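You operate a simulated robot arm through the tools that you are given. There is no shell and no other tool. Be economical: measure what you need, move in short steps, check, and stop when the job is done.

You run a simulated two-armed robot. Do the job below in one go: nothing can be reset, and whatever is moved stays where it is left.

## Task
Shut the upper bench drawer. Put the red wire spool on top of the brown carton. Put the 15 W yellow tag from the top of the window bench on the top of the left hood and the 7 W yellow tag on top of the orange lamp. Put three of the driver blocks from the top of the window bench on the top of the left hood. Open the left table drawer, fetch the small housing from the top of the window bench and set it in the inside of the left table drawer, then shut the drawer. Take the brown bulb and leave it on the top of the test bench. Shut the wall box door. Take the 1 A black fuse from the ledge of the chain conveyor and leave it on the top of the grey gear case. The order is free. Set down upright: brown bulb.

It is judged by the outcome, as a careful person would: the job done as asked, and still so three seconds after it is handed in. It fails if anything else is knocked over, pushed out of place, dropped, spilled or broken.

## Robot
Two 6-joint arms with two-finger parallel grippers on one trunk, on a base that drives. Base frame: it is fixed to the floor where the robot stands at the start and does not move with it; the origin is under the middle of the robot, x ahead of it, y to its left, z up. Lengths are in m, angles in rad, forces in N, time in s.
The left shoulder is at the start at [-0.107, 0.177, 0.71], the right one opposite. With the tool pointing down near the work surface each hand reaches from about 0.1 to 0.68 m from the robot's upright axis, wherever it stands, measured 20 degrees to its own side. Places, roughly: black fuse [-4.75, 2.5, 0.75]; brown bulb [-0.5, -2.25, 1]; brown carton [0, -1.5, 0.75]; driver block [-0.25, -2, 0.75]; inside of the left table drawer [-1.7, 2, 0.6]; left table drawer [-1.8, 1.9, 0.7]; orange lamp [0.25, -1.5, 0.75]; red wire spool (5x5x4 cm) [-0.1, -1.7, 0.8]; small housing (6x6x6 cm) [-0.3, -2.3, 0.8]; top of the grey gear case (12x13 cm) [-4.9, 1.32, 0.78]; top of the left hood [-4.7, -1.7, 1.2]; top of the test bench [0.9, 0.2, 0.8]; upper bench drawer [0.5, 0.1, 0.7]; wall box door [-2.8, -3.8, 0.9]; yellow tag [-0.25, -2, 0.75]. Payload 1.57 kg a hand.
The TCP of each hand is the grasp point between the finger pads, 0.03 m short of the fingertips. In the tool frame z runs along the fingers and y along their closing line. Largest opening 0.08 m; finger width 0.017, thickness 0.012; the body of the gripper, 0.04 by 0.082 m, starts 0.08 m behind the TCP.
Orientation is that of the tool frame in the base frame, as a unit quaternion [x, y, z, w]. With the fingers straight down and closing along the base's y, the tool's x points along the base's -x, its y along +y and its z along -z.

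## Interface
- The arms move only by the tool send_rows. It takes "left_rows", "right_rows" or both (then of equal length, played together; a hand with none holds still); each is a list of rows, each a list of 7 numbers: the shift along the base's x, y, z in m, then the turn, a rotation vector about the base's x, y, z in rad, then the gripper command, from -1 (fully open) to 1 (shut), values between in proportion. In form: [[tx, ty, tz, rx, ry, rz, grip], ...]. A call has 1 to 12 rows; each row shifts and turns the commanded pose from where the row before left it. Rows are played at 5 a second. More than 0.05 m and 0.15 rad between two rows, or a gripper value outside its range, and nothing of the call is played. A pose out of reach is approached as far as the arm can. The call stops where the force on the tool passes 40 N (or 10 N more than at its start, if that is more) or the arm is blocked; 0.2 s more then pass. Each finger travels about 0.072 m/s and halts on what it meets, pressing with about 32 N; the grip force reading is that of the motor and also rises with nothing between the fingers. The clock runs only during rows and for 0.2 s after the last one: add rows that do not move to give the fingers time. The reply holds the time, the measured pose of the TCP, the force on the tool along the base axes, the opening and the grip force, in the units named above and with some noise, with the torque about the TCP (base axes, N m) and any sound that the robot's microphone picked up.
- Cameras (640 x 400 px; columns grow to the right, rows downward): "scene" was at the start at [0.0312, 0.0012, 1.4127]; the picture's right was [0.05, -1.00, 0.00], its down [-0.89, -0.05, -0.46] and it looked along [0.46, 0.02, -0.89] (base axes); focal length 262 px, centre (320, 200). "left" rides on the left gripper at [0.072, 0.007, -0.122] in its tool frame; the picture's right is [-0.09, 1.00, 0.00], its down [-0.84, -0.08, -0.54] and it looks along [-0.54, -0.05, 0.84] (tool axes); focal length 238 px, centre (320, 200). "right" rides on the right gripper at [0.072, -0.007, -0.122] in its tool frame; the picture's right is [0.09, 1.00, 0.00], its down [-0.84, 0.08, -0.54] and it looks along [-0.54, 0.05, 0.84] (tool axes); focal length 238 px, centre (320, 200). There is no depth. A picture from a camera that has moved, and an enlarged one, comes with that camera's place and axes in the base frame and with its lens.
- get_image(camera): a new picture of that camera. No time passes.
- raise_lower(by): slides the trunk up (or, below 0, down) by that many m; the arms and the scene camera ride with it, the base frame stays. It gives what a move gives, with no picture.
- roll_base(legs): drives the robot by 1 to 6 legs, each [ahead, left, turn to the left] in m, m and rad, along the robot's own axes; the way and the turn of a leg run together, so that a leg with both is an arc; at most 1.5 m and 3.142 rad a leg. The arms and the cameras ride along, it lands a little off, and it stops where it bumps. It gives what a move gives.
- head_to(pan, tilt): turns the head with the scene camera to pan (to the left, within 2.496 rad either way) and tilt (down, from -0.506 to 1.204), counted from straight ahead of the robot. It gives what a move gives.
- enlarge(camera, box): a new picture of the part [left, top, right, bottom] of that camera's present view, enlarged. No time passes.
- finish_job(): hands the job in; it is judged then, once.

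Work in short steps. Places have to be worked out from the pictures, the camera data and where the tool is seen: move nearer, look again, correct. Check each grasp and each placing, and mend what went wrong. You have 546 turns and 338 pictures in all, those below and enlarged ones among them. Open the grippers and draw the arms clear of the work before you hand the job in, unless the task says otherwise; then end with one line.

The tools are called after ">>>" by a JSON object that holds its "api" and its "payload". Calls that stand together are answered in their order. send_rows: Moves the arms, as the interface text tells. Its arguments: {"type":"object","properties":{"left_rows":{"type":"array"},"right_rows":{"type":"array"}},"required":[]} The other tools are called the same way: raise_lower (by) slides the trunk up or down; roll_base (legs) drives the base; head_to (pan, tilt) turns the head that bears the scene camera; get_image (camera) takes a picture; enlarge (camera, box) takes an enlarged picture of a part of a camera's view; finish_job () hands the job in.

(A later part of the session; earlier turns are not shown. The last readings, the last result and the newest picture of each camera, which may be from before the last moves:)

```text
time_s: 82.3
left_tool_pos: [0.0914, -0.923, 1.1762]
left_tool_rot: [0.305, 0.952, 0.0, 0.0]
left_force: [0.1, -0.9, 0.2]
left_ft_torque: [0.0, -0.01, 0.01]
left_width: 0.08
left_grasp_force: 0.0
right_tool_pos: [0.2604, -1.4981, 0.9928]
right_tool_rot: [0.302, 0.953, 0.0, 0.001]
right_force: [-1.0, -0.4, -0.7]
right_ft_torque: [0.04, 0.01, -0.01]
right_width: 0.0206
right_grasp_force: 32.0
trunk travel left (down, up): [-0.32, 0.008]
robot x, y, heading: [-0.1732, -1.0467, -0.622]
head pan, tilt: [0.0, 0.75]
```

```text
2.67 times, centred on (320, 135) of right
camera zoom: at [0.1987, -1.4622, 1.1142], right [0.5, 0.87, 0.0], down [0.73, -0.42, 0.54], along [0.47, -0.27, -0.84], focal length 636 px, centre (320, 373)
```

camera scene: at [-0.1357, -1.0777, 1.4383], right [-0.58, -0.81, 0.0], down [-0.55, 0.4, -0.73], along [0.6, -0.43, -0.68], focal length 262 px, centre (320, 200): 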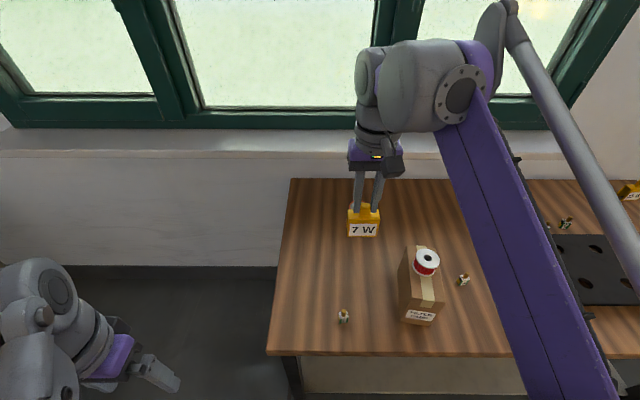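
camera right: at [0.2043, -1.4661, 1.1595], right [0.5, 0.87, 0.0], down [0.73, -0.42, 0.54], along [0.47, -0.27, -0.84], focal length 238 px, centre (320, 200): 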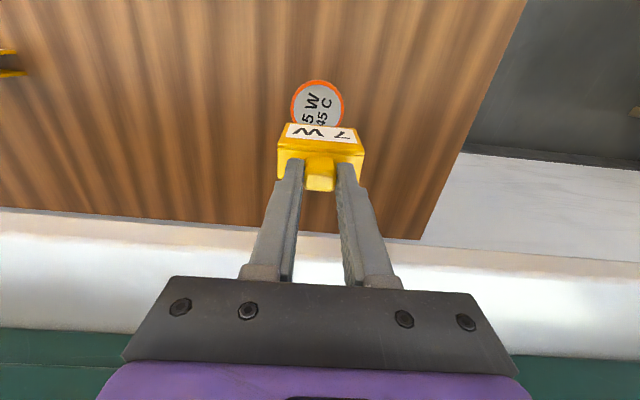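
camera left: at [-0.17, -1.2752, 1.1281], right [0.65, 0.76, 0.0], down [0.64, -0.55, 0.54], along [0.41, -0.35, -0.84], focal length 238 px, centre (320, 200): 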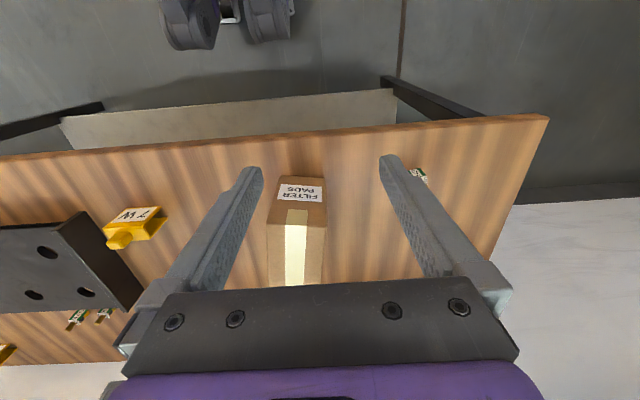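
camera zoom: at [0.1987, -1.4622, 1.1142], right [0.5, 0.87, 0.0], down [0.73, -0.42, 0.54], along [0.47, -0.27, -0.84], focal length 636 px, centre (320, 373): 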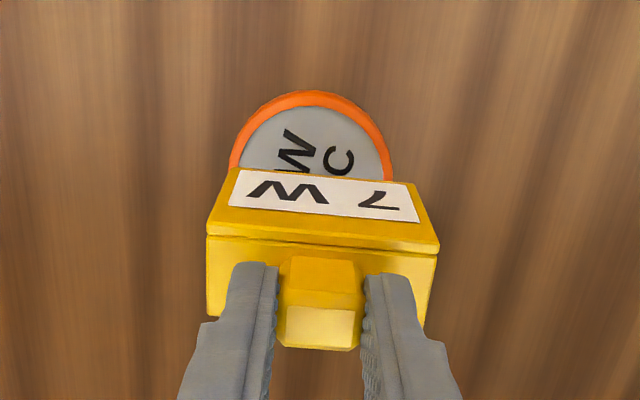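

Well centred. I lower 3 mm a row until contact.

>>> {"api": "send_rows", "payload": {"right_rows": [[0, 0, -0.004, 0, 0, 0, 1], [0, 0, -0.004, 0, 0, 0, 1], [0, 0, -0.003, 0, 0, 0, 1], [0, 0, 0, 0, 0, 0, 1]]}}

>>> {"api": "enlarge", "payload": {"camera": "scene", "box": [292, 190, 420, 270]}}

```text
time_s: 83.3
left_tool_pos: [0.0933, -0.9213, 1.1762]
left_tool_rot: [0.305, 0.952, 0.0, 0.0]
left_force: [0.5, 0.2, 0.3]
left_ft_torque: [0.02, -0.04, -0.03]
left_width: 0.0798
left_grasp_force: 0.0
right_tool_pos: [0.2605, -1.4978, 0.9833]
right_tool_rot: [0.303, 0.953, -0.001, 0.0]
right_force: [0.4, -0.1, 0.2]
right_ft_torque: [-0.04, -0.04, 0.01]
right_width: 0.0205
right_grasp_force: 32.0
trunk travel left (down, up): [-0.32, 0.008]
robot x, y, heading: [-0.178, -1.0457, -0.621]
head pan, tilt: [0.0, 0.75]
```

```text
5.00 times, centred on (356, 230) of scene
camera zoom: at [-0.1421, -1.0728, 1.6118], right [-0.58, -0.81, 0.0], down [-0.56, 0.4, -0.73], along [0.6, -0.42, -0.68], focal length 1311 px, centre (140, 50)
```

zoom: 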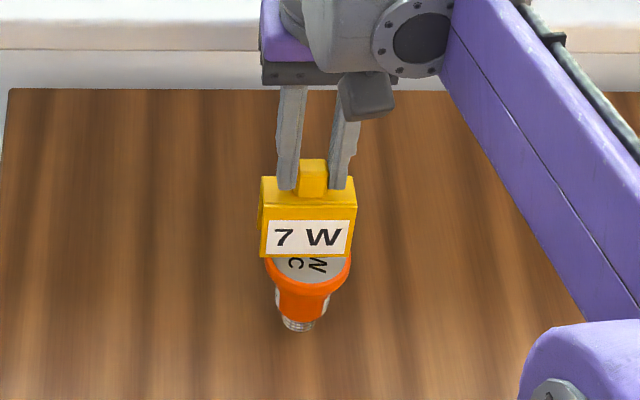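

Not touching yet; I continue 2 mm at a time.

>>> {"api": "send_rows", "payload": {"right_rows": [[0, 0, -0.002, 0, 0, 0, 1], [0, 0, -0.002, 0, 0, 0, 1], [0, 0, -0.002, 0, 0, 0, 1], [0, 0, 0, 0, 0, 0, 1]]}}

```text
time_s: 84.3
left_tool_pos: [0.0923, -0.9211, 1.1761]
left_tool_rot: [0.305, 0.952, 0.0, 0.001]
left_force: [-0.3, -0.2, 0.5]
left_ft_torque: [-0.01, -0.01, -0.02]
left_width: 0.0799
left_grasp_force: 0.0
right_tool_pos: [0.2604, -1.4961, 0.9767]
right_tool_rot: [0.302, 0.953, 0.0, 0.001]
right_force: [1.3, -0.9, 6.9]
right_ft_torque: [-0.07, -0.04, -0.02]
right_width: 0.0203
right_grasp_force: 31.9
trunk travel left (down, up): [-0.32, 0.008]
robot x, y, heading: [-0.1775, -1.0454, -0.622]
head pan, tilt: [0.0, 0.75]
```

Contact (7 N). I release gently and rise straight up.

>>> {"api": "send_rows", "payload": {"right_rows": [[0, 0, 0.001, 0, 0, 0, 0.8], [0, 0, 0, 0, 0, 0, 0.2], [0, 0, 0, 0, 0, 0, 0], [0, 0, 0, 0, 0, 0, 0], [0, 0, 0.01, 0, 0, 0, 0], [0, 0, 0.02, 0, 0, 0, 0], [0, 0, 0.03, 0, 0, 0, 0], [0, 0, 0.03, 0, 0, 0, 0]]}}

>>> {"api": "enlarge", "payload": {"camera": "scene", "box": [292, 190, 420, 270]}}

>>> {"api": "enlarge", "payload": {"camera": "right", "box": [240, 30, 400, 180]}}

```text
time_s: 86.1
left_tool_pos: [0.0926, -0.9228, 1.1757]
left_tool_rot: [0.304, 0.953, 0.0, 0.0]
left_force: [0.3, 0.3, -0.2]
left_ft_torque: [0.02, 0.01, 0.03]
left_width: 0.08
left_grasp_force: 0.0
right_tool_pos: [0.2602, -1.4977, 1.0691]
right_tool_rot: [0.302, 0.953, -0.001, 0.001]
right_force: [0.3, -0.7, -0.5]
right_ft_torque: [0.01, 0.01, -0.01]
right_width: 0.0401
right_grasp_force: 0.1
trunk travel left (down, up): [-0.32, 0.008]
robot x, y, heading: [-0.1752, -1.0438, -0.62]
head pan, tilt: [0.0, 0.75]
```

```text
5.00 times, centred on (356, 230) of scene
camera zoom: at [-0.1422, -1.0727, 1.6118], right [-0.58, -0.81, 0.0], down [-0.56, 0.4, -0.73], along [0.6, -0.42, -0.68], focal length 1311 px, centre (140, 50)
```

zoom: 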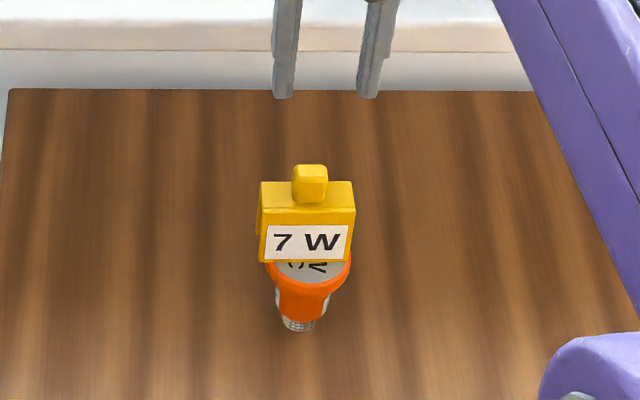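

```text
2.67 times, centred on (320, 105) of right
camera zoom: at [0.1978, -1.4621, 1.1888], right [0.5, 0.87, 0.0], down [0.73, -0.42, 0.54], along [0.47, -0.27, -0.84], focal length 636 px, centre (320, 453)
```

zoom: 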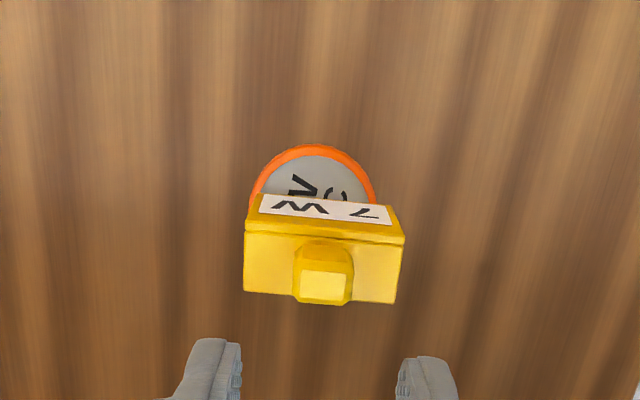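

The 7 W tag stands on the lamp. Next the two near driver blocks; I back off a bit and strafe right 0.25 so each hand has one.

>>> {"api": "send_rows", "payload": {"right_rows": [[-0.03, 0.02, 0.03, 0, 0, 0, -1], [-0.03, 0.02, 0.03, 0, 0, 0, -1], [-0.03, 0.02, 0.0, 0, 0, 0, -1], [-0.03, 0.02, 0.0, 0, 0, 0, -1], [-0.03, 0.02, 0.0, 0, 0, 0, -1]]}}

>>> {"api": "roll_base", "payload": {"legs": [[-0.04, 0, 0], [0, -0.25, 0]]}}

>>> {"api": "get_image", "payload": {"camera": "scene"}}

>>> {"api": "get_image", "payload": {"camera": "left"}}

>>> {"api": "get_image", "payload": {"camera": "right"}}

```text
time_s: 87.3
left_tool_pos: [0.0909, -0.9223, 1.1761]
left_tool_rot: [0.305, 0.953, 0.0, 0.0]
left_force: [-0.1, 0.0, 0.3]
left_ft_torque: [0.02, 0.01, -0.01]
left_width: 0.0802
left_grasp_force: 0.0
right_tool_pos: [0.1085, -1.3969, 1.1272]
right_tool_rot: [0.302, 0.953, 0.001, 0.0]
right_force: [0.8, 0.7, 0.9]
right_ft_torque: [-0.02, -0.01, 0.0]
right_width: 0.0802
right_grasp_force: 0.0
trunk travel left (down, up): [-0.32, 0.008]
robot x, y, heading: [-0.1723, -1.0489, -0.619]
head pan, tilt: [0.0, 0.75]
```

```text
time_s: 90.6
left_tool_pos: [-0.0854, -1.103, 1.1765]
left_tool_rot: [0.305, 0.952, 0.001, 0.0]
left_force: [0.4, 0.3, 0.6]
left_ft_torque: [-0.01, 0.02, 0.02]
left_width: 0.08
left_grasp_force: 0.0
right_tool_pos: [-0.0681, -1.5784, 1.128]
right_tool_rot: [0.304, 0.953, -0.001, 0.001]
right_force: [0.6, -0.4, -0.7]
right_ft_torque: [0.02, -0.04, 0.0]
right_width: 0.0799
right_grasp_force: 0.0
trunk travel left (down, up): [-0.32, 0.008]
robot x, y, heading: [-0.3507, -1.2259, -0.623]
head pan, tilt: [0.0, 0.75]
```

```text
269 pictures are left
camera scene: at [-0.3198, -1.2518, 1.6118], right [-0.58, -0.81, 0.0], down [-0.55, 0.4, -0.73], along [0.59, -0.43, -0.68], focal length 262 px, centre (320, 200)
```

scene: 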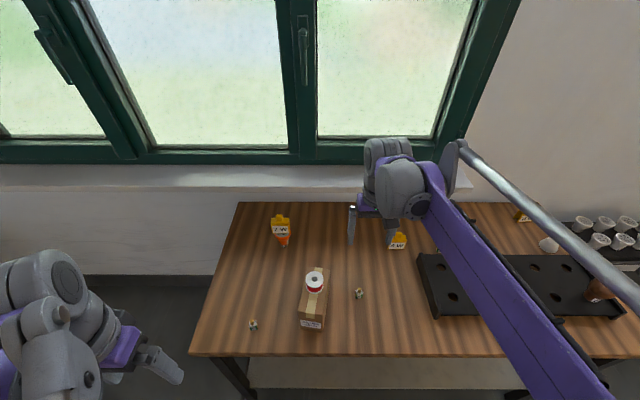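

```text
268 pictures are left
camera left: at [-0.1399, -1.0552, 1.2979], right [0.66, 0.75, 0.0], down [0.63, -0.55, 0.54], along [0.41, -0.36, -0.84], focal length 238 px, centre (320, 200)
```

left: 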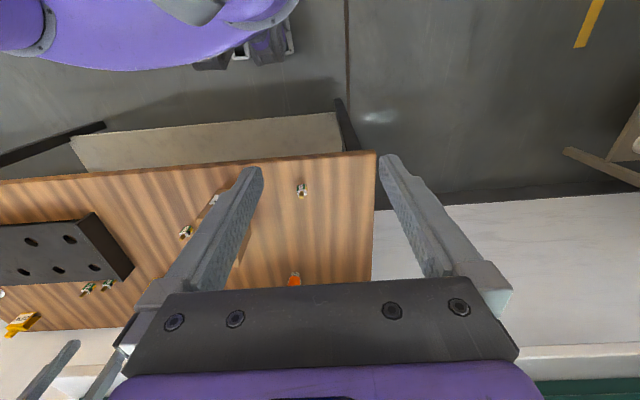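

```text
267 pictures are left
camera right: at [-0.1306, -1.5421, 1.2483], right [0.5, 0.86, 0.0], down [0.73, -0.42, 0.54], along [0.47, -0.27, -0.84], focal length 238 px, centre (320, 200)
```

right: 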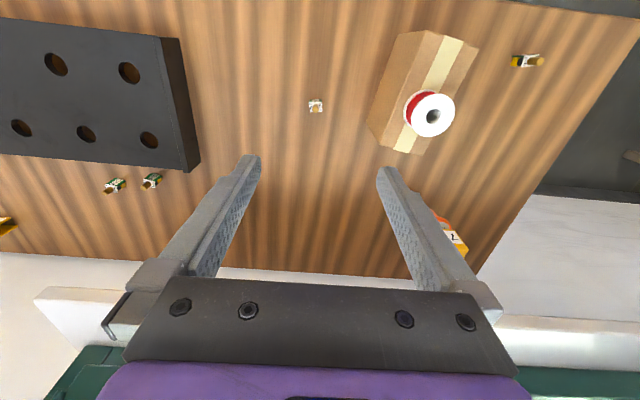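

Both blocks located: 220 V at (-0.060,-1.597), 110 V at (0.046,-1.275). I move both hands above them to z≈0.95.

>>> {"api": "send_rows", "payload": {"left_rows": [[0.0189, -0.0247, -0.0315, 0, 0, 0, -1], [0.0189, -0.0247, -0.0315, 0, 0, 0, -1], [0.0189, -0.0247, -0.0315, 0, 0, 0, -1], [0.0189, -0.0247, -0.0315, 0, 0, 0, -1], [0.0189, -0.0247, -0.0315, 0, 0, 0, -1], [0.0189, -0.0247, -0.0315, 0, 0, 0, -1], [0.0189, -0.0247, -0.0315, 0, 0, 0, -1], [0, 0, 0, 0, 0, 0, -1]], "right_rows": [[0.0012, -0.0027, -0.025, 0, 0, 0, -1], [0.0012, -0.0027, -0.025, 0, 0, 0, -1], [0.0012, -0.0027, -0.025, 0, 0, 0, -1], [0.0012, -0.0027, -0.025, 0, 0, 0, -1], [0.0012, -0.0027, -0.025, 0, 0, 0, -1], [0.0012, -0.0027, -0.025, 0, 0, 0, -1], [0.0012, -0.0027, -0.025, 0, 0, 0, -1], [0, 0, 0, 0, 0, 0, -1]]}}

>>> {"api": "get_image", "payload": {"camera": "left"}}

>>> {"api": "get_image", "payload": {"camera": "right"}}

```text
time_s: 92.4
left_tool_pos: [0.0461, -1.2761, 0.9549]
left_tool_rot: [0.307, 0.952, 0.0, 0.001]
left_force: [-0.1, 0.5, 0.6]
left_ft_torque: [-0.01, 0.02, 0.02]
left_width: 0.08
left_grasp_force: 0.1
right_tool_pos: [-0.0634, -1.5964, 0.9531]
right_tool_rot: [0.304, 0.953, 0.0, 0.001]
right_force: [0.0, 0.1, -0.6]
right_ft_torque: [-0.01, 0.0, 0.0]
right_width: 0.0802
right_grasp_force: 0.1
trunk travel left (down, up): [-0.32, 0.008]
robot x, y, heading: [-0.3547, -1.2228, -0.621]
head pan, tilt: [0.0, 0.75]
```

```text
266 pictures are left
camera left: at [-0.0085, -1.2288, 1.0763], right [0.66, 0.75, 0.0], down [0.63, -0.55, 0.54], along [0.41, -0.36, -0.84], focal length 238 px, centre (320, 200)
```

left: 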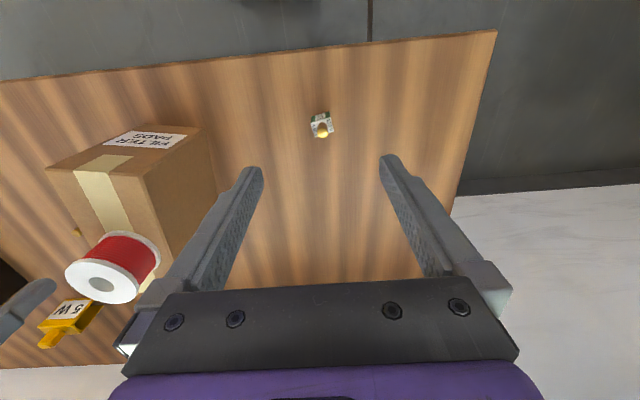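

```text
265 pictures are left
camera right: at [-0.1245, -1.5597, 1.0731], right [0.5, 0.86, 0.0], down [0.73, -0.42, 0.54], along [0.47, -0.27, -0.84], focal length 238 px, centre (320, 200)
```

right: 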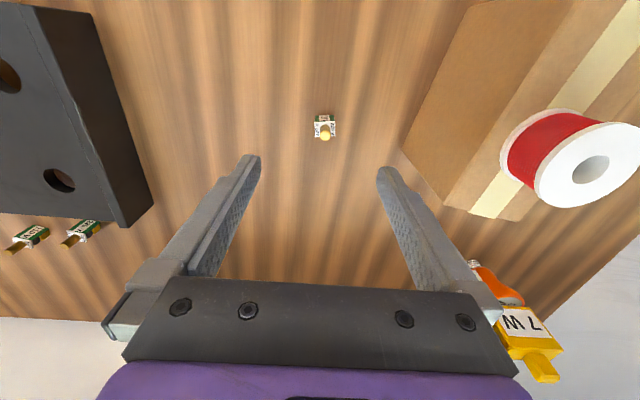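

Both well centred. I narrow the fingers and descend to grasp height 0.84, then view.

>>> {"api": "send_rows", "payload": {"left_rows": [[-0.001, 0.002, -0.03, 0, 0, 0, -0.2], [0, 0, -0.03, 0, 0, 0, -0.2], [0, 0, -0.03, 0, 0, 0, -0.2], [0, 0, -0.025, 0, 0, 0, -0.2], [0, 0, 0, 0, 0, 0, -0.2]], "right_rows": [[0.003, 0.005, -0.03, 0, 0, 0, -0.2], [0, 0, -0.03, 0, 0, 0, -0.2], [0, 0, -0.03, 0, 0, 0, -0.2], [0, 0, -0.023, 0, 0, 0, -0.2], [0, 0, 0, 0, 0, 0, -0.2]]}}

>>> {"api": "get_image", "payload": {"camera": "left"}}

>>> {"api": "get_image", "payload": {"camera": "right"}}

```text
time_s: 93.6
left_tool_pos: [0.0469, -1.2731, 0.8416]
left_tool_rot: [0.307, 0.952, 0.0, 0.0]
left_force: [0.6, 0.0, 0.2]
left_ft_torque: [0.01, 0.01, 0.01]
left_width: 0.0479
left_grasp_force: 0.2
right_tool_pos: [-0.0575, -1.5906, 0.8391]
right_tool_rot: [0.304, 0.953, 0.001, 0.001]
right_force: [0.1, 0.8, -0.1]
right_ft_torque: [-0.02, 0.01, -0.01]
right_width: 0.048
right_grasp_force: 0.1
trunk travel left (down, up): [-0.32, 0.008]
robot x, y, heading: [-0.3507, -1.2283, -0.624]
head pan, tilt: [0.0, 0.75]
```

```text
264 pictures are left
camera left: at [-0.008, -1.2258, 0.9621], right [0.66, 0.75, 0.0], down [0.63, -0.55, 0.54], along [0.41, -0.36, -0.84], focal length 238 px, centre (320, 200)
```

left: 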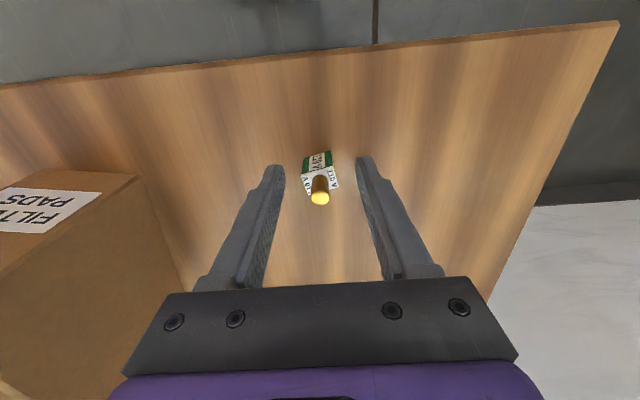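

```text
263 pictures are left
camera right: at [-0.1198, -1.5547, 0.9599], right [0.5, 0.86, 0.0], down [0.73, -0.42, 0.54], along [0.47, -0.27, -0.84], focal length 238 px, centre (320, 200)
```

right: 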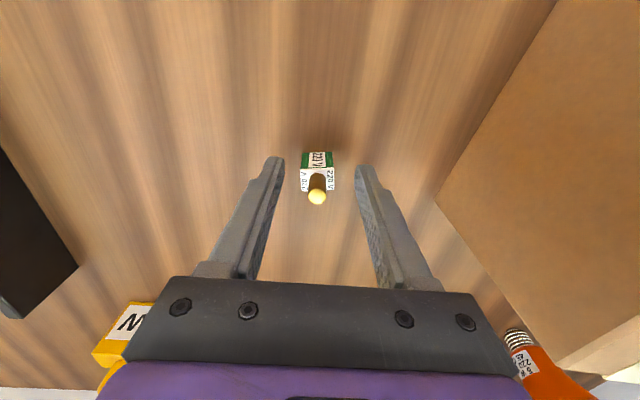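

Aligned. I lower 6 mm, close both and lift slowly.

>>> {"api": "send_rows", "payload": {"left_rows": [[0, 0, -0.007, 0, 0, 0, -0.2], [0, 0, 0, 0, 0, 0, 1], [0, 0, 0, 0, 0, 0, 1], [0, 0, 0, 0, 0, 0, 1], [0, 0, 0, 0, 0, 0, 1], [0, 0, 0.005, 0, 0, 0, 1], [0, 0, 0.01, 0, 0, 0, 1], [0, 0, 0.02, 0, 0, 0, 1], [0, 0, 0.02, 0, 0, 0, 1], [0, 0, 0.02, 0, 0, 0, 1], [0, 0, 0.02, 0, 0, 0, 1], [0, 0, 0.02, 0, 0, 0, 1]], "right_rows": [[0, 0, -0.005, 0, 0, 0, -0.2], [0, 0, 0, 0, 0, 0, 1], [0, 0, 0, 0, 0, 0, 1], [0, 0, 0, 0, 0, 0, 1], [0, 0, 0, 0, 0, 0, 1], [0, 0, 0.005, 0, 0, 0, 1], [0, 0, 0.01, 0, 0, 0, 1], [0, 0, 0.02, 0, 0, 0, 1], [0, 0, 0.02, 0, 0, 0, 1], [0, 0, 0.02, 0, 0, 0, 1], [0, 0, 0.02, 0, 0, 0, 1], [0, 0, 0.02, 0, 0, 0, 1]]}}

>>> {"api": "get_image", "payload": {"camera": "left"}}

>>> {"api": "get_image", "payload": {"camera": "right"}}

```text
time_s: 96.2
left_tool_pos: [0.0452, -1.2725, 0.948]
left_tool_rot: [0.307, 0.952, 0.001, -0.001]
left_force: [0.3, -0.1, -0.9]
left_ft_torque: [0.02, -0.02, 0.01]
left_width: 0.0191
left_grasp_force: 31.6
right_tool_pos: [-0.0576, -1.5928, 0.9509]
right_tool_rot: [0.304, 0.953, -0.001, 0.001]
right_force: [0.1, 0.2, -0.2]
right_ft_torque: [0.0, -0.04, 0.0]
right_width: 0.0194
right_grasp_force: 31.9
trunk travel left (down, up): [-0.32, 0.008]
robot x, y, heading: [-0.352, -1.2264, -0.62]
head pan, tilt: [0.0, 0.75]
```

```text
262 pictures are left
camera left: at [-0.011, -1.2255, 1.0698], right [0.66, 0.75, 0.0], down [0.63, -0.55, 0.54], along [0.41, -0.36, -0.84], focal length 238 px, centre (320, 200)
```

left: 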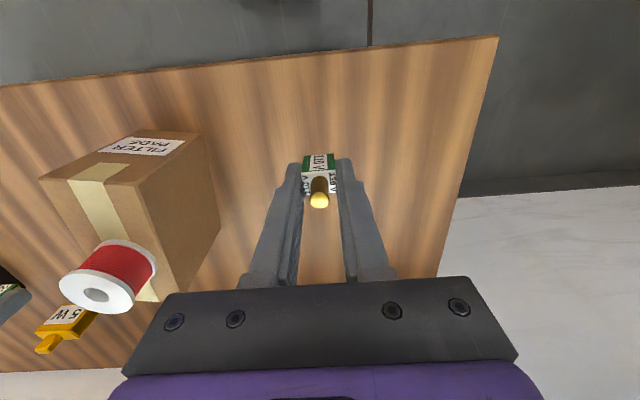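

```text
261 pictures are left
camera right: at [-0.1195, -1.5564, 1.0717], right [0.5, 0.86, 0.0], down [0.73, -0.42, 0.54], along [0.47, -0.27, -0.84], focal length 238 px, centre (320, 200)
```

right: 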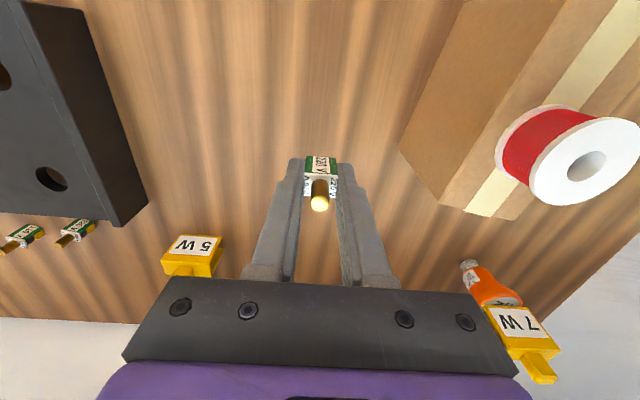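

Both held. I raise and tuck both hands, then back away from the bench and look toward the hood.

>>> {"api": "send_rows", "payload": {"left_rows": [[0, 0, 0.04, 0, 0, 0, 1], [0, 0, 0.04, 0, 0, 0, 1], [0, 0, 0.04, 0, 0, 0, 1], [0, 0, 0.04, 0, 0, 0, 1], [-0.024, 0.017, 0.03, 0, 0, 0, 1], [-0.024, 0.017, 0, 0, 0, 0, 1], [-0.024, 0.017, 0, 0, 0, 0, 1], [-0.024, 0.017, 0, 0, 0, 0, 1], [-0.024, 0.017, 0, 0, 0, 0, 1]], "right_rows": [[0, 0, 0.04, 0, 0, 0, 1], [0, 0, 0.04, 0, 0, 0, 1], [0, 0, 0.04, 0, 0, 0, 1], [0, 0, 0.04, 0, 0, 0, 1], [-0.024, 0.017, 0.03, 0, 0, 0, 1], [-0.024, 0.017, 0, 0, 0, 0, 1], [-0.024, 0.017, 0, 0, 0, 0, 1], [-0.024, 0.017, 0, 0, 0, 0, 1], [-0.024, 0.017, 0, 0, 0, 0, 1]]}}

>>> {"api": "roll_base", "payload": {"legs": [[-0.5, 0, 0], [0, 0, -2.0]]}}

>>> {"api": "head_to", "payload": {"pan": 0, "tilt": 0.35}}

>>> {"api": "get_image", "payload": {"camera": "scene"}}

```text
time_s: 98.2
left_tool_pos: [-0.0753, -1.1874, 1.1387]
left_tool_rot: [0.307, 0.952, 0.0, 0.0]
left_force: [-0.5, -0.3, -0.1]
left_ft_torque: [0.0, -0.01, 0.02]
left_width: 0.0191
left_grasp_force: 32.4
right_tool_pos: [-0.1789, -1.5062, 1.1392]
right_tool_rot: [0.304, 0.953, 0.001, 0.002]
right_force: [0.2, 0.6, 0.8]
right_ft_torque: [-0.04, -0.03, 0.0]
right_width: 0.019
right_grasp_force: 32.1
trunk travel left (down, up): [-0.32, 0.008]
robot x, y, heading: [-0.3507, -1.2246, -0.626]
head pan, tilt: [0.0, 0.75]
```

```text
time_s: 106.0
left_tool_pos: [-0.8518, -1.1999, 1.1395]
left_tool_rot: [0.97, 0.242, 0.001, 0.0]
left_force: [0.3, -0.3, -0.4]
left_ft_torque: [0.04, -0.01, -0.03]
left_width: 0.0191
left_grasp_force: 32.5
right_tool_pos: [-1.0927, -0.9663, 1.1387]
right_tool_rot: [0.97, 0.245, -0.001, 0.0]
right_force: [-0.7, 0.9, -0.4]
right_ft_torque: [0.0, -0.02, 0.0]
right_width: 0.0192
right_grasp_force: 31.6
trunk travel left (down, up): [-0.32, 0.008]
robot x, y, heading: [-0.7642, -0.9332, -2.651]
head pan, tilt: [0.0, 0.75]
```

```text
time_s: 106.9
left_tool_pos: [-0.8505, -1.2002, 1.1389]
left_tool_rot: [0.97, 0.243, 0.0, 0.0]
left_force: [0.2, 0.2, 0.1]
left_ft_torque: [-0.01, 0.01, -0.01]
left_width: 0.0191
left_grasp_force: 31.6
right_tool_pos: [-1.0931, -0.9678, 1.1395]
right_tool_rot: [0.97, 0.245, -0.001, 0.0]
right_force: [0.7, 0.2, -0.2]
right_ft_torque: [-0.02, -0.01, -0.01]
right_width: 0.019
right_grasp_force: 32.1
trunk travel left (down, up): [-0.32, 0.008]
robot x, y, heading: [-0.7603, -0.9345, -2.646]
head pan, tilt: [0.0, 0.351]
```

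```text
260 pictures are left
camera scene: at [-0.806, -0.9593, 1.6474], right [-0.47, 0.88, 0.0], down [0.3, 0.16, -0.94], along [-0.83, -0.44, -0.34], focal length 262 px, centre (320, 200)
```

scene: 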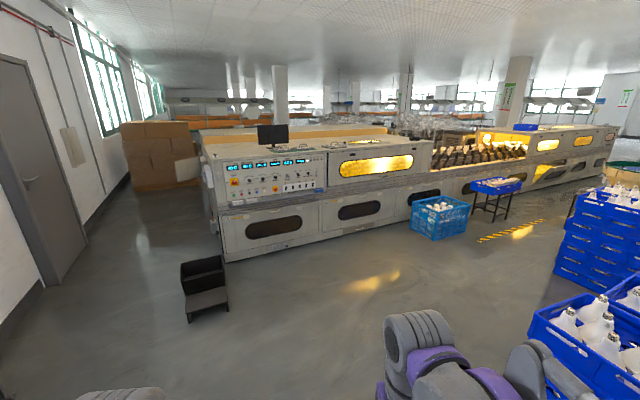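

The left hood is the glowing-window section of the long machine, with a crate in front to the right. I drive to a point about 1 m before it.

>>> {"api": "roll_base", "payload": {"legs": [[0, 0, -0.332], [1.5, 0, 0], [0.75, 0, 0], [0, 0, 0.73]]}}

>>> {"api": "get_image", "payload": {"camera": "scene"}}

```text
time_s: 120.9
left_tool_pos: [-2.9502, -1.571, 1.1382]
left_tool_rot: [0.904, 0.428, -0.001, 0.0]
left_force: [0.4, -0.8, -0.3]
left_ft_torque: [0.0, 0.01, 0.03]
left_width: 0.0192
left_grasp_force: 31.6
right_tool_pos: [-3.2623, -1.4474, 1.1393]
right_tool_rot: [0.902, 0.431, 0.0, 0.001]
right_force: [0.5, 0.4, -0.3]
right_ft_torque: [0.03, 0.03, -0.02]
right_width: 0.0192
right_grasp_force: 31.8
trunk travel left (down, up): [-0.32, 0.008]
robot x, y, heading: [-2.9677, -1.2925, -2.26]
head pan, tilt: [0.0, 0.351]
```

```text
259 pictures are left
camera scene: at [-3.0013, -1.3304, 1.6475], right [-0.77, 0.63, 0.0], down [0.22, 0.27, -0.94], along [-0.6, -0.73, -0.34], focal length 262 px, centre (320, 200)
```

scene: 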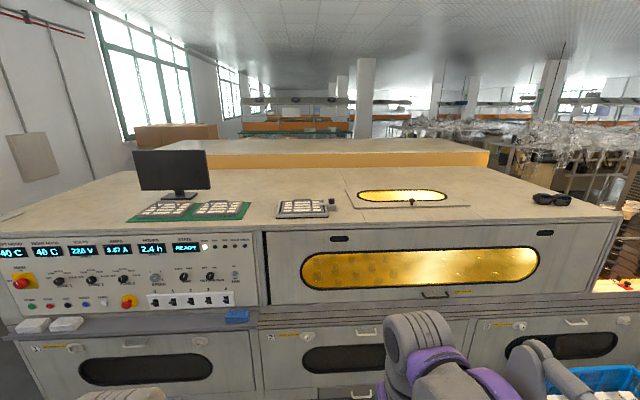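

Hood top is a flat deck with free strip near its front right. I raise both hands above it, then slide right and nearer.

>>> {"api": "send_rows", "payload": {"left_rows": [[0, 0, 0.04, 0, 0, 0, 1], [0, 0, 0.04, 0, 0, 0, 1], [0, 0, 0.04, 0, 0, 0, 1], [0, 0, 0.04, 0, 0, 0, 1], [0, 0, 0.04, 0, 0, 0, 1]], "right_rows": [[0, 0, 0.04, 0, 0, 0, 1], [0, 0, 0.04, 0, 0, 0, 1], [0, 0, 0.04, 0, 0, 0, 1], [0, 0, 0.04, 0, 0, 0, 1], [0, 0, 0.04, 0, 0, 0, 1]]}}

>>> {"api": "roll_base", "payload": {"legs": [[0.2, -0.69, 0.06]]}}

>>> {"api": "head_to", "payload": {"pan": 0, "tilt": 0.7}}

>>> {"api": "get_image", "payload": {"camera": "scene"}}

```text
time_s: 122.1
left_tool_pos: [-2.9511, -1.5709, 1.339]
left_tool_rot: [0.904, 0.427, 0.0, 0.0]
left_force: [0.4, -0.3, -0.9]
left_ft_torque: [-0.01, 0.0, 0.02]
left_width: 0.0191
left_grasp_force: 32.4
right_tool_pos: [-3.2613, -1.4489, 1.3397]
right_tool_rot: [0.903, 0.43, -0.001, 0.0]
right_force: [0.1, -0.1, 0.3]
right_ft_torque: [-0.03, -0.01, -0.01]
right_width: 0.0193
right_grasp_force: 32.1
trunk travel left (down, up): [-0.32, 0.008]
robot x, y, heading: [-2.9741, -1.2873, -2.261]
head pan, tilt: [0.0, 0.351]
```

```text
time_s: 128.6
left_tool_pos: [-3.6013, -1.3001, 1.3386]
left_tool_rot: [0.893, 0.45, 0.0, 0.0]
left_force: [0.1, -0.8, 0.5]
left_ft_torque: [0.03, -0.03, 0.0]
left_width: 0.0191
left_grasp_force: 32.0
right_tool_pos: [-3.9197, -1.1943, 1.3404]
right_tool_rot: [0.892, 0.453, -0.001, 0.0]
right_force: [-0.2, 0.2, 0.2]
right_ft_torque: [-0.02, -0.02, -0.01]
right_width: 0.0192
right_grasp_force: 31.7
trunk travel left (down, up): [-0.32, 0.008]
robot x, y, heading: [-3.6341, -1.0211, -2.21]
head pan, tilt: [0.0, 0.351]
```

```text
time_s: 129.4
left_tool_pos: [-3.6019, -1.2994, 1.338]
left_tool_rot: [0.893, 0.45, 0.0, 0.0]
left_force: [-0.3, 0.0, -0.4]
left_ft_torque: [-0.01, -0.01, 0.0]
left_width: 0.0193
left_grasp_force: 32.1
right_tool_pos: [-3.9194, -1.1943, 1.3404]
right_tool_rot: [0.892, 0.453, -0.001, 0.0]
right_force: [-0.1, 0.2, 0.2]
right_ft_torque: [-0.02, 0.0, 0.0]
right_width: 0.019
right_grasp_force: 32.1
trunk travel left (down, up): [-0.32, 0.008]
robot x, y, heading: [-3.6367, -1.024, -2.21]
head pan, tilt: [0.0, 0.7]
```

```text
258 pictures are left
camera scene: at [-3.66, -1.0569, 1.6161], right [-0.8, 0.59, 0.0], down [0.38, 0.52, -0.77], along [-0.46, -0.62, -0.64], focal length 262 px, centre (320, 200)
```

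scene: 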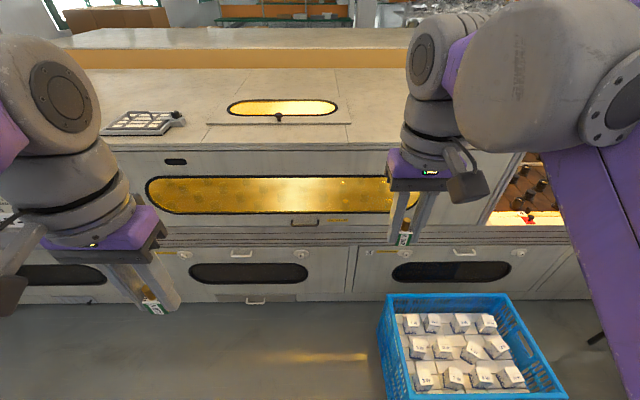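

The crate is to the right of my path; I go ahead 0.35 with a small shift left and check height.

>>> {"api": "roll_base", "payload": {"legs": [[0.35, 0.08, 0]]}}

>>> {"api": "get_image", "payload": {"camera": "scene"}}

>>> {"api": "get_image", "payload": {"camera": "right"}}

>>> {"api": "get_image", "payload": {"camera": "left"}}

```text
time_s: 131.8
left_tool_pos: [-3.7484, -1.6314, 1.3395]
left_tool_rot: [0.893, 0.45, 0.0, 0.0]
left_force: [-0.4, -0.4, 0.5]
left_ft_torque: [0.0, 0.03, -0.02]
left_width: 0.0191
left_grasp_force: 31.6
right_tool_pos: [-4.0656, -1.5288, 1.3394]
right_tool_rot: [0.892, 0.452, -0.001, 0.0]
right_force: [-0.2, 0.5, -0.9]
right_ft_torque: [-0.01, 0.01, 0.0]
right_width: 0.019
right_grasp_force: 32.3
trunk travel left (down, up): [-0.32, 0.008]
robot x, y, heading: [-3.7814, -1.3518, -2.204]
head pan, tilt: [0.0, 0.7]
```

```text
257 pictures are left
camera scene: at [-3.8065, -1.3899, 1.6159], right [-0.8, 0.6, 0.0], down [0.38, 0.52, -0.77], along [-0.46, -0.61, -0.64], focal length 262 px, centre (320, 200)
```

scene: 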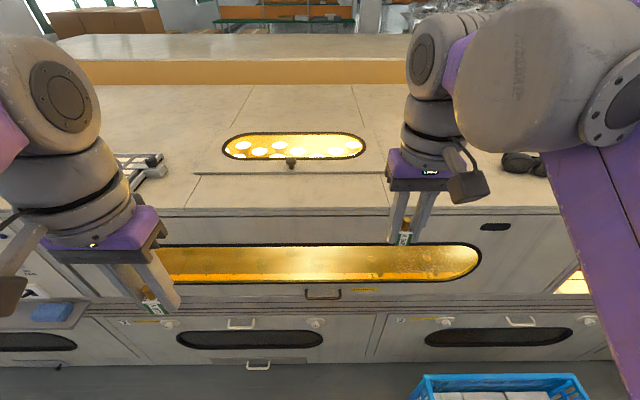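

```text
256 pictures are left
camera right: at [-4.0274, -1.4661, 1.461], right [0.86, -0.51, 0.0], down [-0.43, -0.72, 0.54], along [-0.28, -0.47, -0.84], focal length 238 px, centre (320, 200)
```

right: 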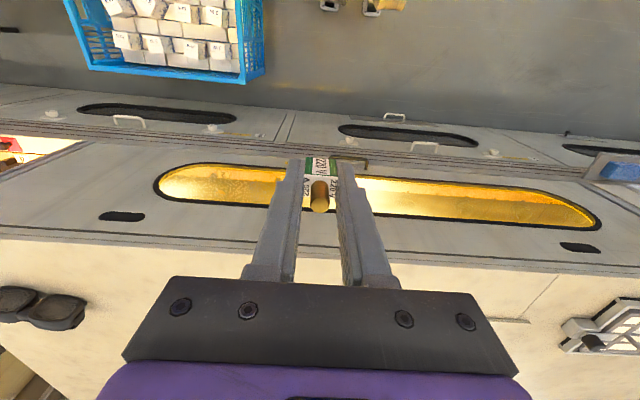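

```text
255 pictures are left
camera left: at [-3.7007, -1.579, 1.4606], right [0.75, -0.67, 0.0], down [-0.56, -0.63, 0.54], along [-0.36, -0.4, -0.84], focal length 238 px, centre (320, 200)
```

left: 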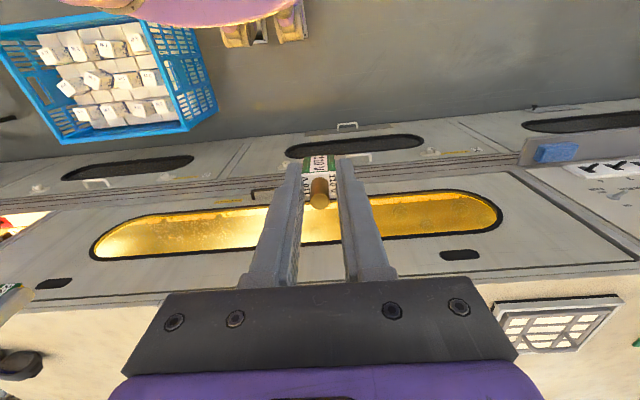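

Hood top seems about z 1.12–1.2, edge ~0.55 ahead. Hands are above; I go 0.28 further.

>>> {"api": "roll_base", "payload": {"legs": [[0.28, 0, 0]]}}

>>> {"api": "get_image", "payload": {"camera": "scene"}}

>>> {"api": "get_image", "payload": {"camera": "right"}}

```text
time_s: 133.7
left_tool_pos: [-3.9154, -1.8568, 1.3392]
left_tool_rot: [0.893, 0.45, 0.0, 0.0]
left_force: [-0.5, -0.1, -0.6]
left_ft_torque: [0.02, -0.01, 0.02]
left_width: 0.0193
left_grasp_force: 32.7
right_tool_pos: [-4.2306, -1.7527, 1.3406]
right_tool_rot: [0.892, 0.453, 0.0, 0.002]
right_force: [-0.2, 0.5, -0.7]
right_ft_torque: [-0.01, 0.01, -0.01]
right_width: 0.0192
right_grasp_force: 31.6
trunk travel left (down, up): [-0.32, 0.008]
robot x, y, heading: [-3.9469, -1.5791, -2.208]
head pan, tilt: [0.0, 0.7]
```

```text
254 pictures are left
camera scene: at [-3.9729, -1.6147, 1.6159], right [-0.8, 0.6, 0.0], down [0.38, 0.52, -0.77], along [-0.46, -0.62, -0.64], focal length 262 px, centre (320, 200)
```

scene: 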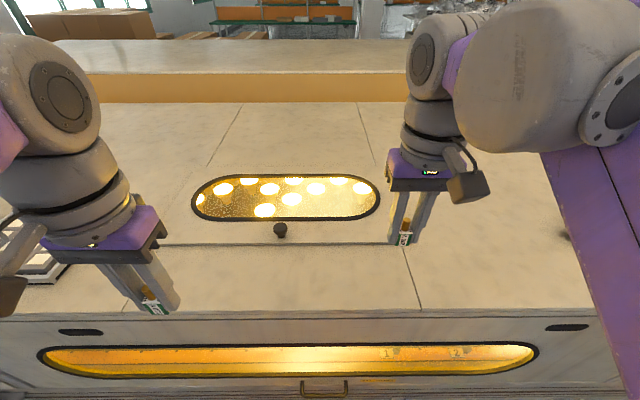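

```text
253 pictures are left
camera right: at [-4.1938, -1.6909, 1.461], right [0.86, -0.51, 0.0], down [-0.43, -0.72, 0.54], along [-0.28, -0.47, -0.84], focal length 238 px, centre (320, 200)
```

right: 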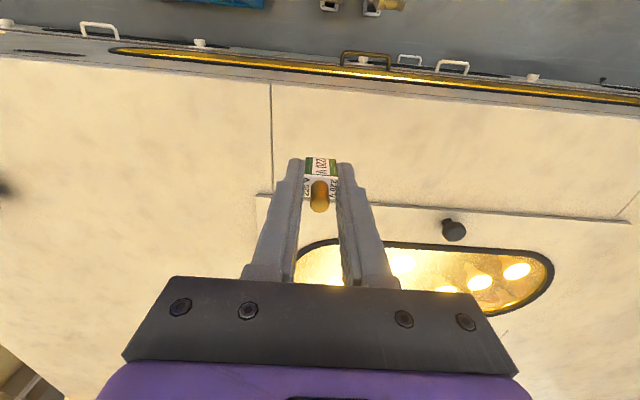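

Both hands are nearly over the front strip. I shift left hand 16 cm and right 6 cm inward at height.

>>> {"api": "send_rows", "payload": {"left_rows": [[-0.0236, -0.0323, 0, 0, 0, 0, 1], [-0.0236, -0.0323, 0, 0, 0, 0, 1], [-0.0236, -0.0323, 0, 0, 0, 0, 1], [-0.0236, -0.0323, 0, 0, 0, 0, 1], [0, 0, 0, 0, 0, 0, 1]], "right_rows": [[-0.009, -0.012, 0, 0, 0, 0, 1], [-0.009, -0.012, 0, 0, 0, 0, 1], [-0.009, -0.012, 0, 0, 0, 0, 1], [-0.009, -0.012, 0, 0, 0, 0, 1], [0, 0, 0, 0, 0, 0, 1]]}}

>>> {"api": "send_rows", "payload": {"left_rows": [[0, 0, -0.03, 0, 0, 0, 1], [0, 0, -0.03, 0, 0, 0, 1], [0, 0, 0, 0, 0, 0, 1]], "right_rows": [[0, 0, -0.03, 0, 0, 0, 1], [0, 0, -0.03, 0, 0, 0, 1], [0, 0, 0, 0, 0, 0, 1]]}}

>>> {"api": "get_image", "payload": {"camera": "left"}}

>>> {"api": "get_image", "payload": {"camera": "right"}}

>>> {"api": "get_image", "payload": {"camera": "scene"}}

```text
time_s: 134.9
left_tool_pos: [-4.01, -1.9849, 1.3379]
left_tool_rot: [0.893, 0.45, -0.001, 0.0]
left_force: [0.3, 0.1, -0.2]
left_ft_torque: [-0.01, 0.02, 0.02]
left_width: 0.0193
left_grasp_force: 31.8
right_tool_pos: [-4.268, -1.8, 1.3402]
right_tool_rot: [0.892, 0.453, -0.001, 0.001]
right_force: [0.2, -0.6, -0.9]
right_ft_torque: [-0.02, 0.01, -0.01]
right_width: 0.0194
right_grasp_force: 32.3
trunk travel left (down, up): [-0.32, 0.008]
robot x, y, heading: [-3.9482, -1.5787, -2.213]
head pan, tilt: [0.0, 0.7]
```

```text
time_s: 135.7
left_tool_pos: [-4.0121, -1.9894, 1.2784]
left_tool_rot: [0.893, 0.45, 0.0, 0.0]
left_force: [-1.0, 0.5, -0.4]
left_ft_torque: [0.02, -0.02, 0.01]
left_width: 0.0191
left_grasp_force: 32.0
right_tool_pos: [-4.269, -1.8018, 1.2798]
right_tool_rot: [0.892, 0.452, -0.001, 0.0]
right_force: [-0.1, 0.2, -0.8]
right_ft_torque: [-0.01, 0.0, -0.01]
right_width: 0.0191
right_grasp_force: 32.1
trunk travel left (down, up): [-0.32, 0.008]
robot x, y, heading: [-3.9455, -1.5799, -2.206]
head pan, tilt: [0.0, 0.7]
```

```text
252 pictures are left
camera left: at [-3.9636, -1.9337, 1.4002], right [0.75, -0.67, 0.0], down [-0.56, -0.63, 0.54], along [-0.36, -0.4, -0.84], focal length 238 px, centre (320, 200)
```

left: 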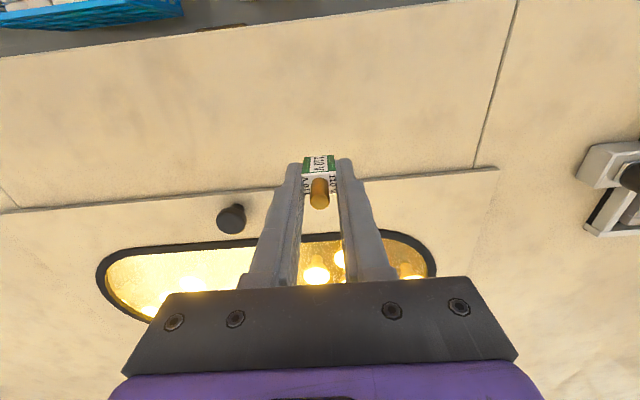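

```text
251 pictures are left
camera right: at [-4.2317, -1.741, 1.4009], right [0.86, -0.51, 0.0], down [-0.43, -0.72, 0.54], along [-0.28, -0.47, -0.84], focal length 238 px, centre (320, 200)
```

right: 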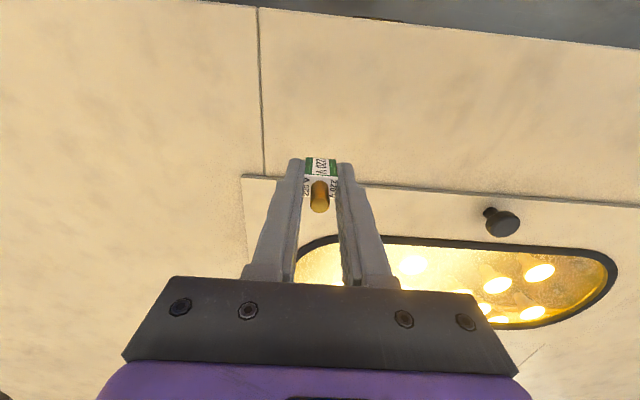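

```text
250 pictures are left
camera scene: at [-3.9737, -1.6159, 1.6161], right [-0.8, 0.6, 0.0], down [0.38, 0.52, -0.76], along [-0.46, -0.61, -0.64], focal length 262 px, centre (320, 200)
```

scene: 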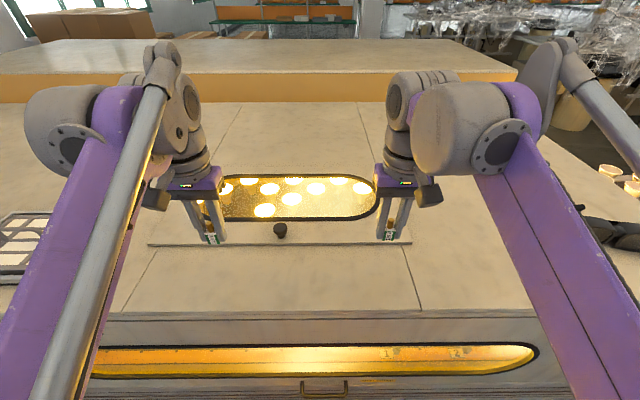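

Surface is about z≈1.12 and both blocks are over the free strip. I lower 9 cm and then continue in small steps.

>>> {"api": "send_rows", "payload": {"left_rows": [[0, 0, -0.03, 0, 0, 0, 1], [0, 0, -0.03, 0, 0, 0, 1], [0, 0, -0.02, 0, 0, 0, 1], [0, 0, -0.01, 0, 0, 0, 1], [0, 0, 0, 0, 0, 0, 1]], "right_rows": [[0, 0, -0.03, 0, 0, 0, 1], [0, 0, -0.03, 0, 0, 0, 1], [0, 0, -0.02, 0, 0, 0, 1], [0, 0, -0.01, 0, 0, 0, 1], [0, 0, 0, 0, 0, 0, 1]]}}

>>> {"api": "enlarge", "payload": {"camera": "scene", "box": [160, 180, 480, 340]}}

```text
time_s: 136.9
left_tool_pos: [-4.0093, -1.9866, 1.1904]
left_tool_rot: [0.893, 0.45, -0.001, 0.001]
left_force: [-3.4, -3.6, 32.4]
left_ft_torque: [0.04, 0.06, 0.06]
left_width: 0.0196
left_grasp_force: 31.7
right_tool_pos: [-4.2678, -1.7997, 1.1932]
right_tool_rot: [0.892, 0.452, -0.002, 0.003]
right_force: [-1.6, -6.1, 27.5]
right_ft_torque: [-0.14, 0.1, 0.1]
right_width: 0.0194
right_grasp_force: 32.3
trunk travel left (down, up): [-0.32, 0.008]
robot x, y, heading: [-3.9456, -1.579, -2.206]
head pan, tilt: [0.0, 0.7]
```

```text
2.00 times, centred on (320, 260) of scene
camera zoom: at [-3.9725, -1.614, 1.6166], right [-0.8, 0.6, 0.0], down [0.38, 0.52, -0.77], along [-0.46, -0.62, -0.64], focal length 524 px, centre (320, 80)
```

zoom: 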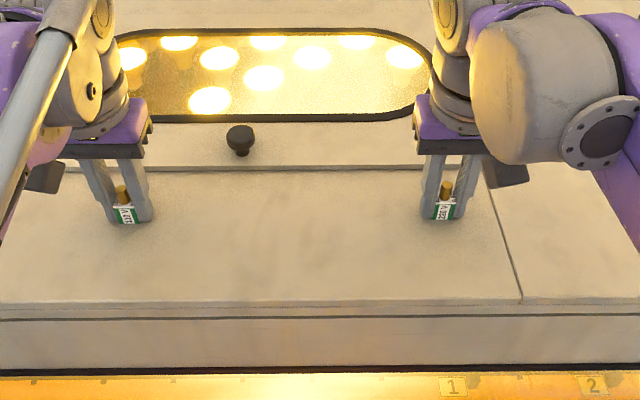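

Both blocks already rest on the hood (30 N, surface z≈1.155). I ease off and release both, then rise.

>>> {"api": "send_rows", "payload": {"left_rows": [[0, 0, 0.003, 0, 0, 0, 1], [0, 0, 0, 0, 0, 0, 0.3], [0, 0, 0, 0, 0, 0, -0.4], [0, 0, 0, 0, 0, 0, -0.4], [0, 0, 0.02, 0, 0, 0, -0.4], [0, 0, 0.03, 0, 0, 0, -0.4], [0, 0, 0.03, 0, 0, 0, -0.4], [0, 0, 0.03, 0, 0, 0, -0.4]], "right_rows": [[0, 0, 0.003, 0, 0, 0, 1], [0, 0, 0, 0, 0, 0, 0.3], [0, 0, 0, 0, 0, 0, -0.4], [0, 0, 0, 0, 0, 0, -0.4], [0, 0, 0.02, 0, 0, 0, -0.4], [0, 0, 0.03, 0, 0, 0, -0.4], [0, 0, 0.03, 0, 0, 0, -0.4], [0, 0, 0.03, 0, 0, 0, -0.4]]}}

>>> {"api": "enlarge", "payload": {"camera": "scene", "box": [160, 180, 480, 340]}}

```text
time_s: 138.7
left_tool_pos: [-4.0108, -1.9898, 1.3013]
left_tool_rot: [0.893, 0.45, 0.0, 0.001]
left_force: [1.0, 0.3, -1.1]
left_ft_torque: [0.01, -0.01, -0.02]
left_width: 0.0559
left_grasp_force: 0.0
right_tool_pos: [-4.269, -1.8005, 1.3015]
right_tool_rot: [0.892, 0.452, 0.0, 0.002]
right_force: [0.4, -0.4, 0.3]
right_ft_torque: [0.04, 0.0, -0.01]
right_width: 0.0559
right_grasp_force: 0.0
trunk travel left (down, up): [-0.32, 0.008]
robot x, y, heading: [-3.9479, -1.5784, -2.211]
head pan, tilt: [0.0, 0.7]
```

```text
2.00 times, centred on (320, 260) of scene
camera zoom: at [-3.9738, -1.616, 1.6161], right [-0.8, 0.6, 0.0], down [0.38, 0.52, -0.76], along [-0.46, -0.61, -0.64], focal length 524 px, centre (320, 80)
```

zoom: 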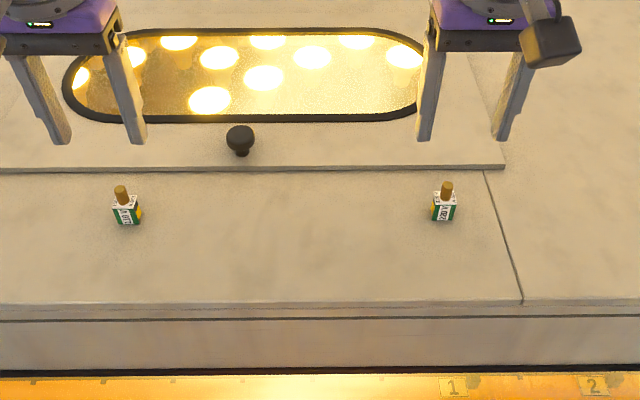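

Both blocks stand on the hood. I back off and look left toward the wall box.

>>> {"api": "roll_base", "payload": {"legs": [[-0.6, 0, 0]]}}

>>> {"api": "send_rows", "payload": {"left_rows": [[0.02, 0.028, -0.03, 0, 0, 0, -1], [0.02, 0.028, -0.03, 0, 0, 0, -1], [0.02, 0.028, -0.03, 0, 0, 0, -1], [0.02, 0.028, -0.03, 0, 0, 0, -1], [0, 0, -0.03, 0, 0, 0, -1]], "right_rows": [[0.01, 0.015, -0.03, 0, 0, 0, -1], [0.01, 0.015, -0.03, 0, 0, 0, -1], [0.01, 0.015, -0.03, 0, 0, 0, -1], [0.01, 0.015, -0.03, 0, 0, 0, -1], [0, 0, -0.03, 0, 0, 0, -1]]}}

>>> {"api": "head_to", "payload": {"pan": 0.9, "tilt": 0.3}}

>>> {"api": "get_image", "payload": {"camera": "scene"}}

```text
time_s: 142.1
left_tool_pos: [-3.6588, -1.5153, 1.3017]
left_tool_rot: [0.893, 0.449, 0.0, 0.0]
left_force: [-0.3, 0.4, -0.9]
left_ft_torque: [0.01, 0.0, -0.01]
left_width: 0.056
left_grasp_force: 0.1
right_tool_pos: [-3.9183, -1.327, 1.302]
right_tool_rot: [0.892, 0.452, -0.001, 0.001]
right_force: [-0.4, -0.1, -0.6]
right_ft_torque: [0.0, -0.01, 0.01]
right_width: 0.0559
right_grasp_force: 0.0
trunk travel left (down, up): [-0.32, 0.008]
robot x, y, heading: [-3.5987, -1.1091, -2.21]
head pan, tilt: [0.0, 0.7]
```

```text
time_s: 143.3
left_tool_pos: [-3.581, -1.4016, 1.1502]
left_tool_rot: [0.893, 0.449, 0.0, 0.0]
left_force: [-0.4, 0.4, 0.0]
left_ft_torque: [0.02, -0.01, -0.02]
left_width: 0.0799
left_grasp_force: 0.0
right_tool_pos: [-3.8787, -1.2672, 1.153]
right_tool_rot: [0.892, 0.452, 0.0, -0.001]
right_force: [0.6, 0.2, 0.5]
right_ft_torque: [0.05, -0.01, -0.05]
right_width: 0.0798
right_grasp_force: 0.2
trunk travel left (down, up): [-0.32, 0.008]
robot x, y, heading: [-3.5965, -1.1044, -2.21]
head pan, tilt: [0.0, 0.7]
```

```text
time_s: 144.5
left_tool_pos: [-3.5806, -1.4018, 1.1517]
left_tool_rot: [0.893, 0.45, -0.001, 0.0]
left_force: [0.5, 0.3, 0.1]
left_ft_torque: [0.0, 0.0, -0.02]
left_width: 0.08
left_grasp_force: 0.2
right_tool_pos: [-3.8774, -1.2656, 1.1542]
right_tool_rot: [0.893, 0.451, 0.0, 0.001]
right_force: [0.0, 0.3, -0.2]
right_ft_torque: [-0.01, 0.02, 0.0]
right_width: 0.08
right_grasp_force: 0.1
trunk travel left (down, up): [-0.32, 0.008]
robot x, y, heading: [-3.5965, -1.1047, -2.207]
head pan, tilt: [0.901, 0.3]
```

```text
247 pictures are left
camera scene: at [-3.5473, -1.1636, 1.6522], right [-0.97, -0.26, 0.0], down [-0.08, 0.29, -0.96], along [0.25, -0.92, -0.3], focal length 262 px, centre (320, 200)
```

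scene: 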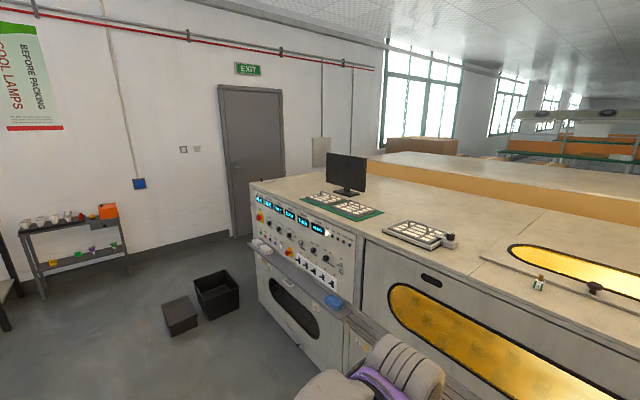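

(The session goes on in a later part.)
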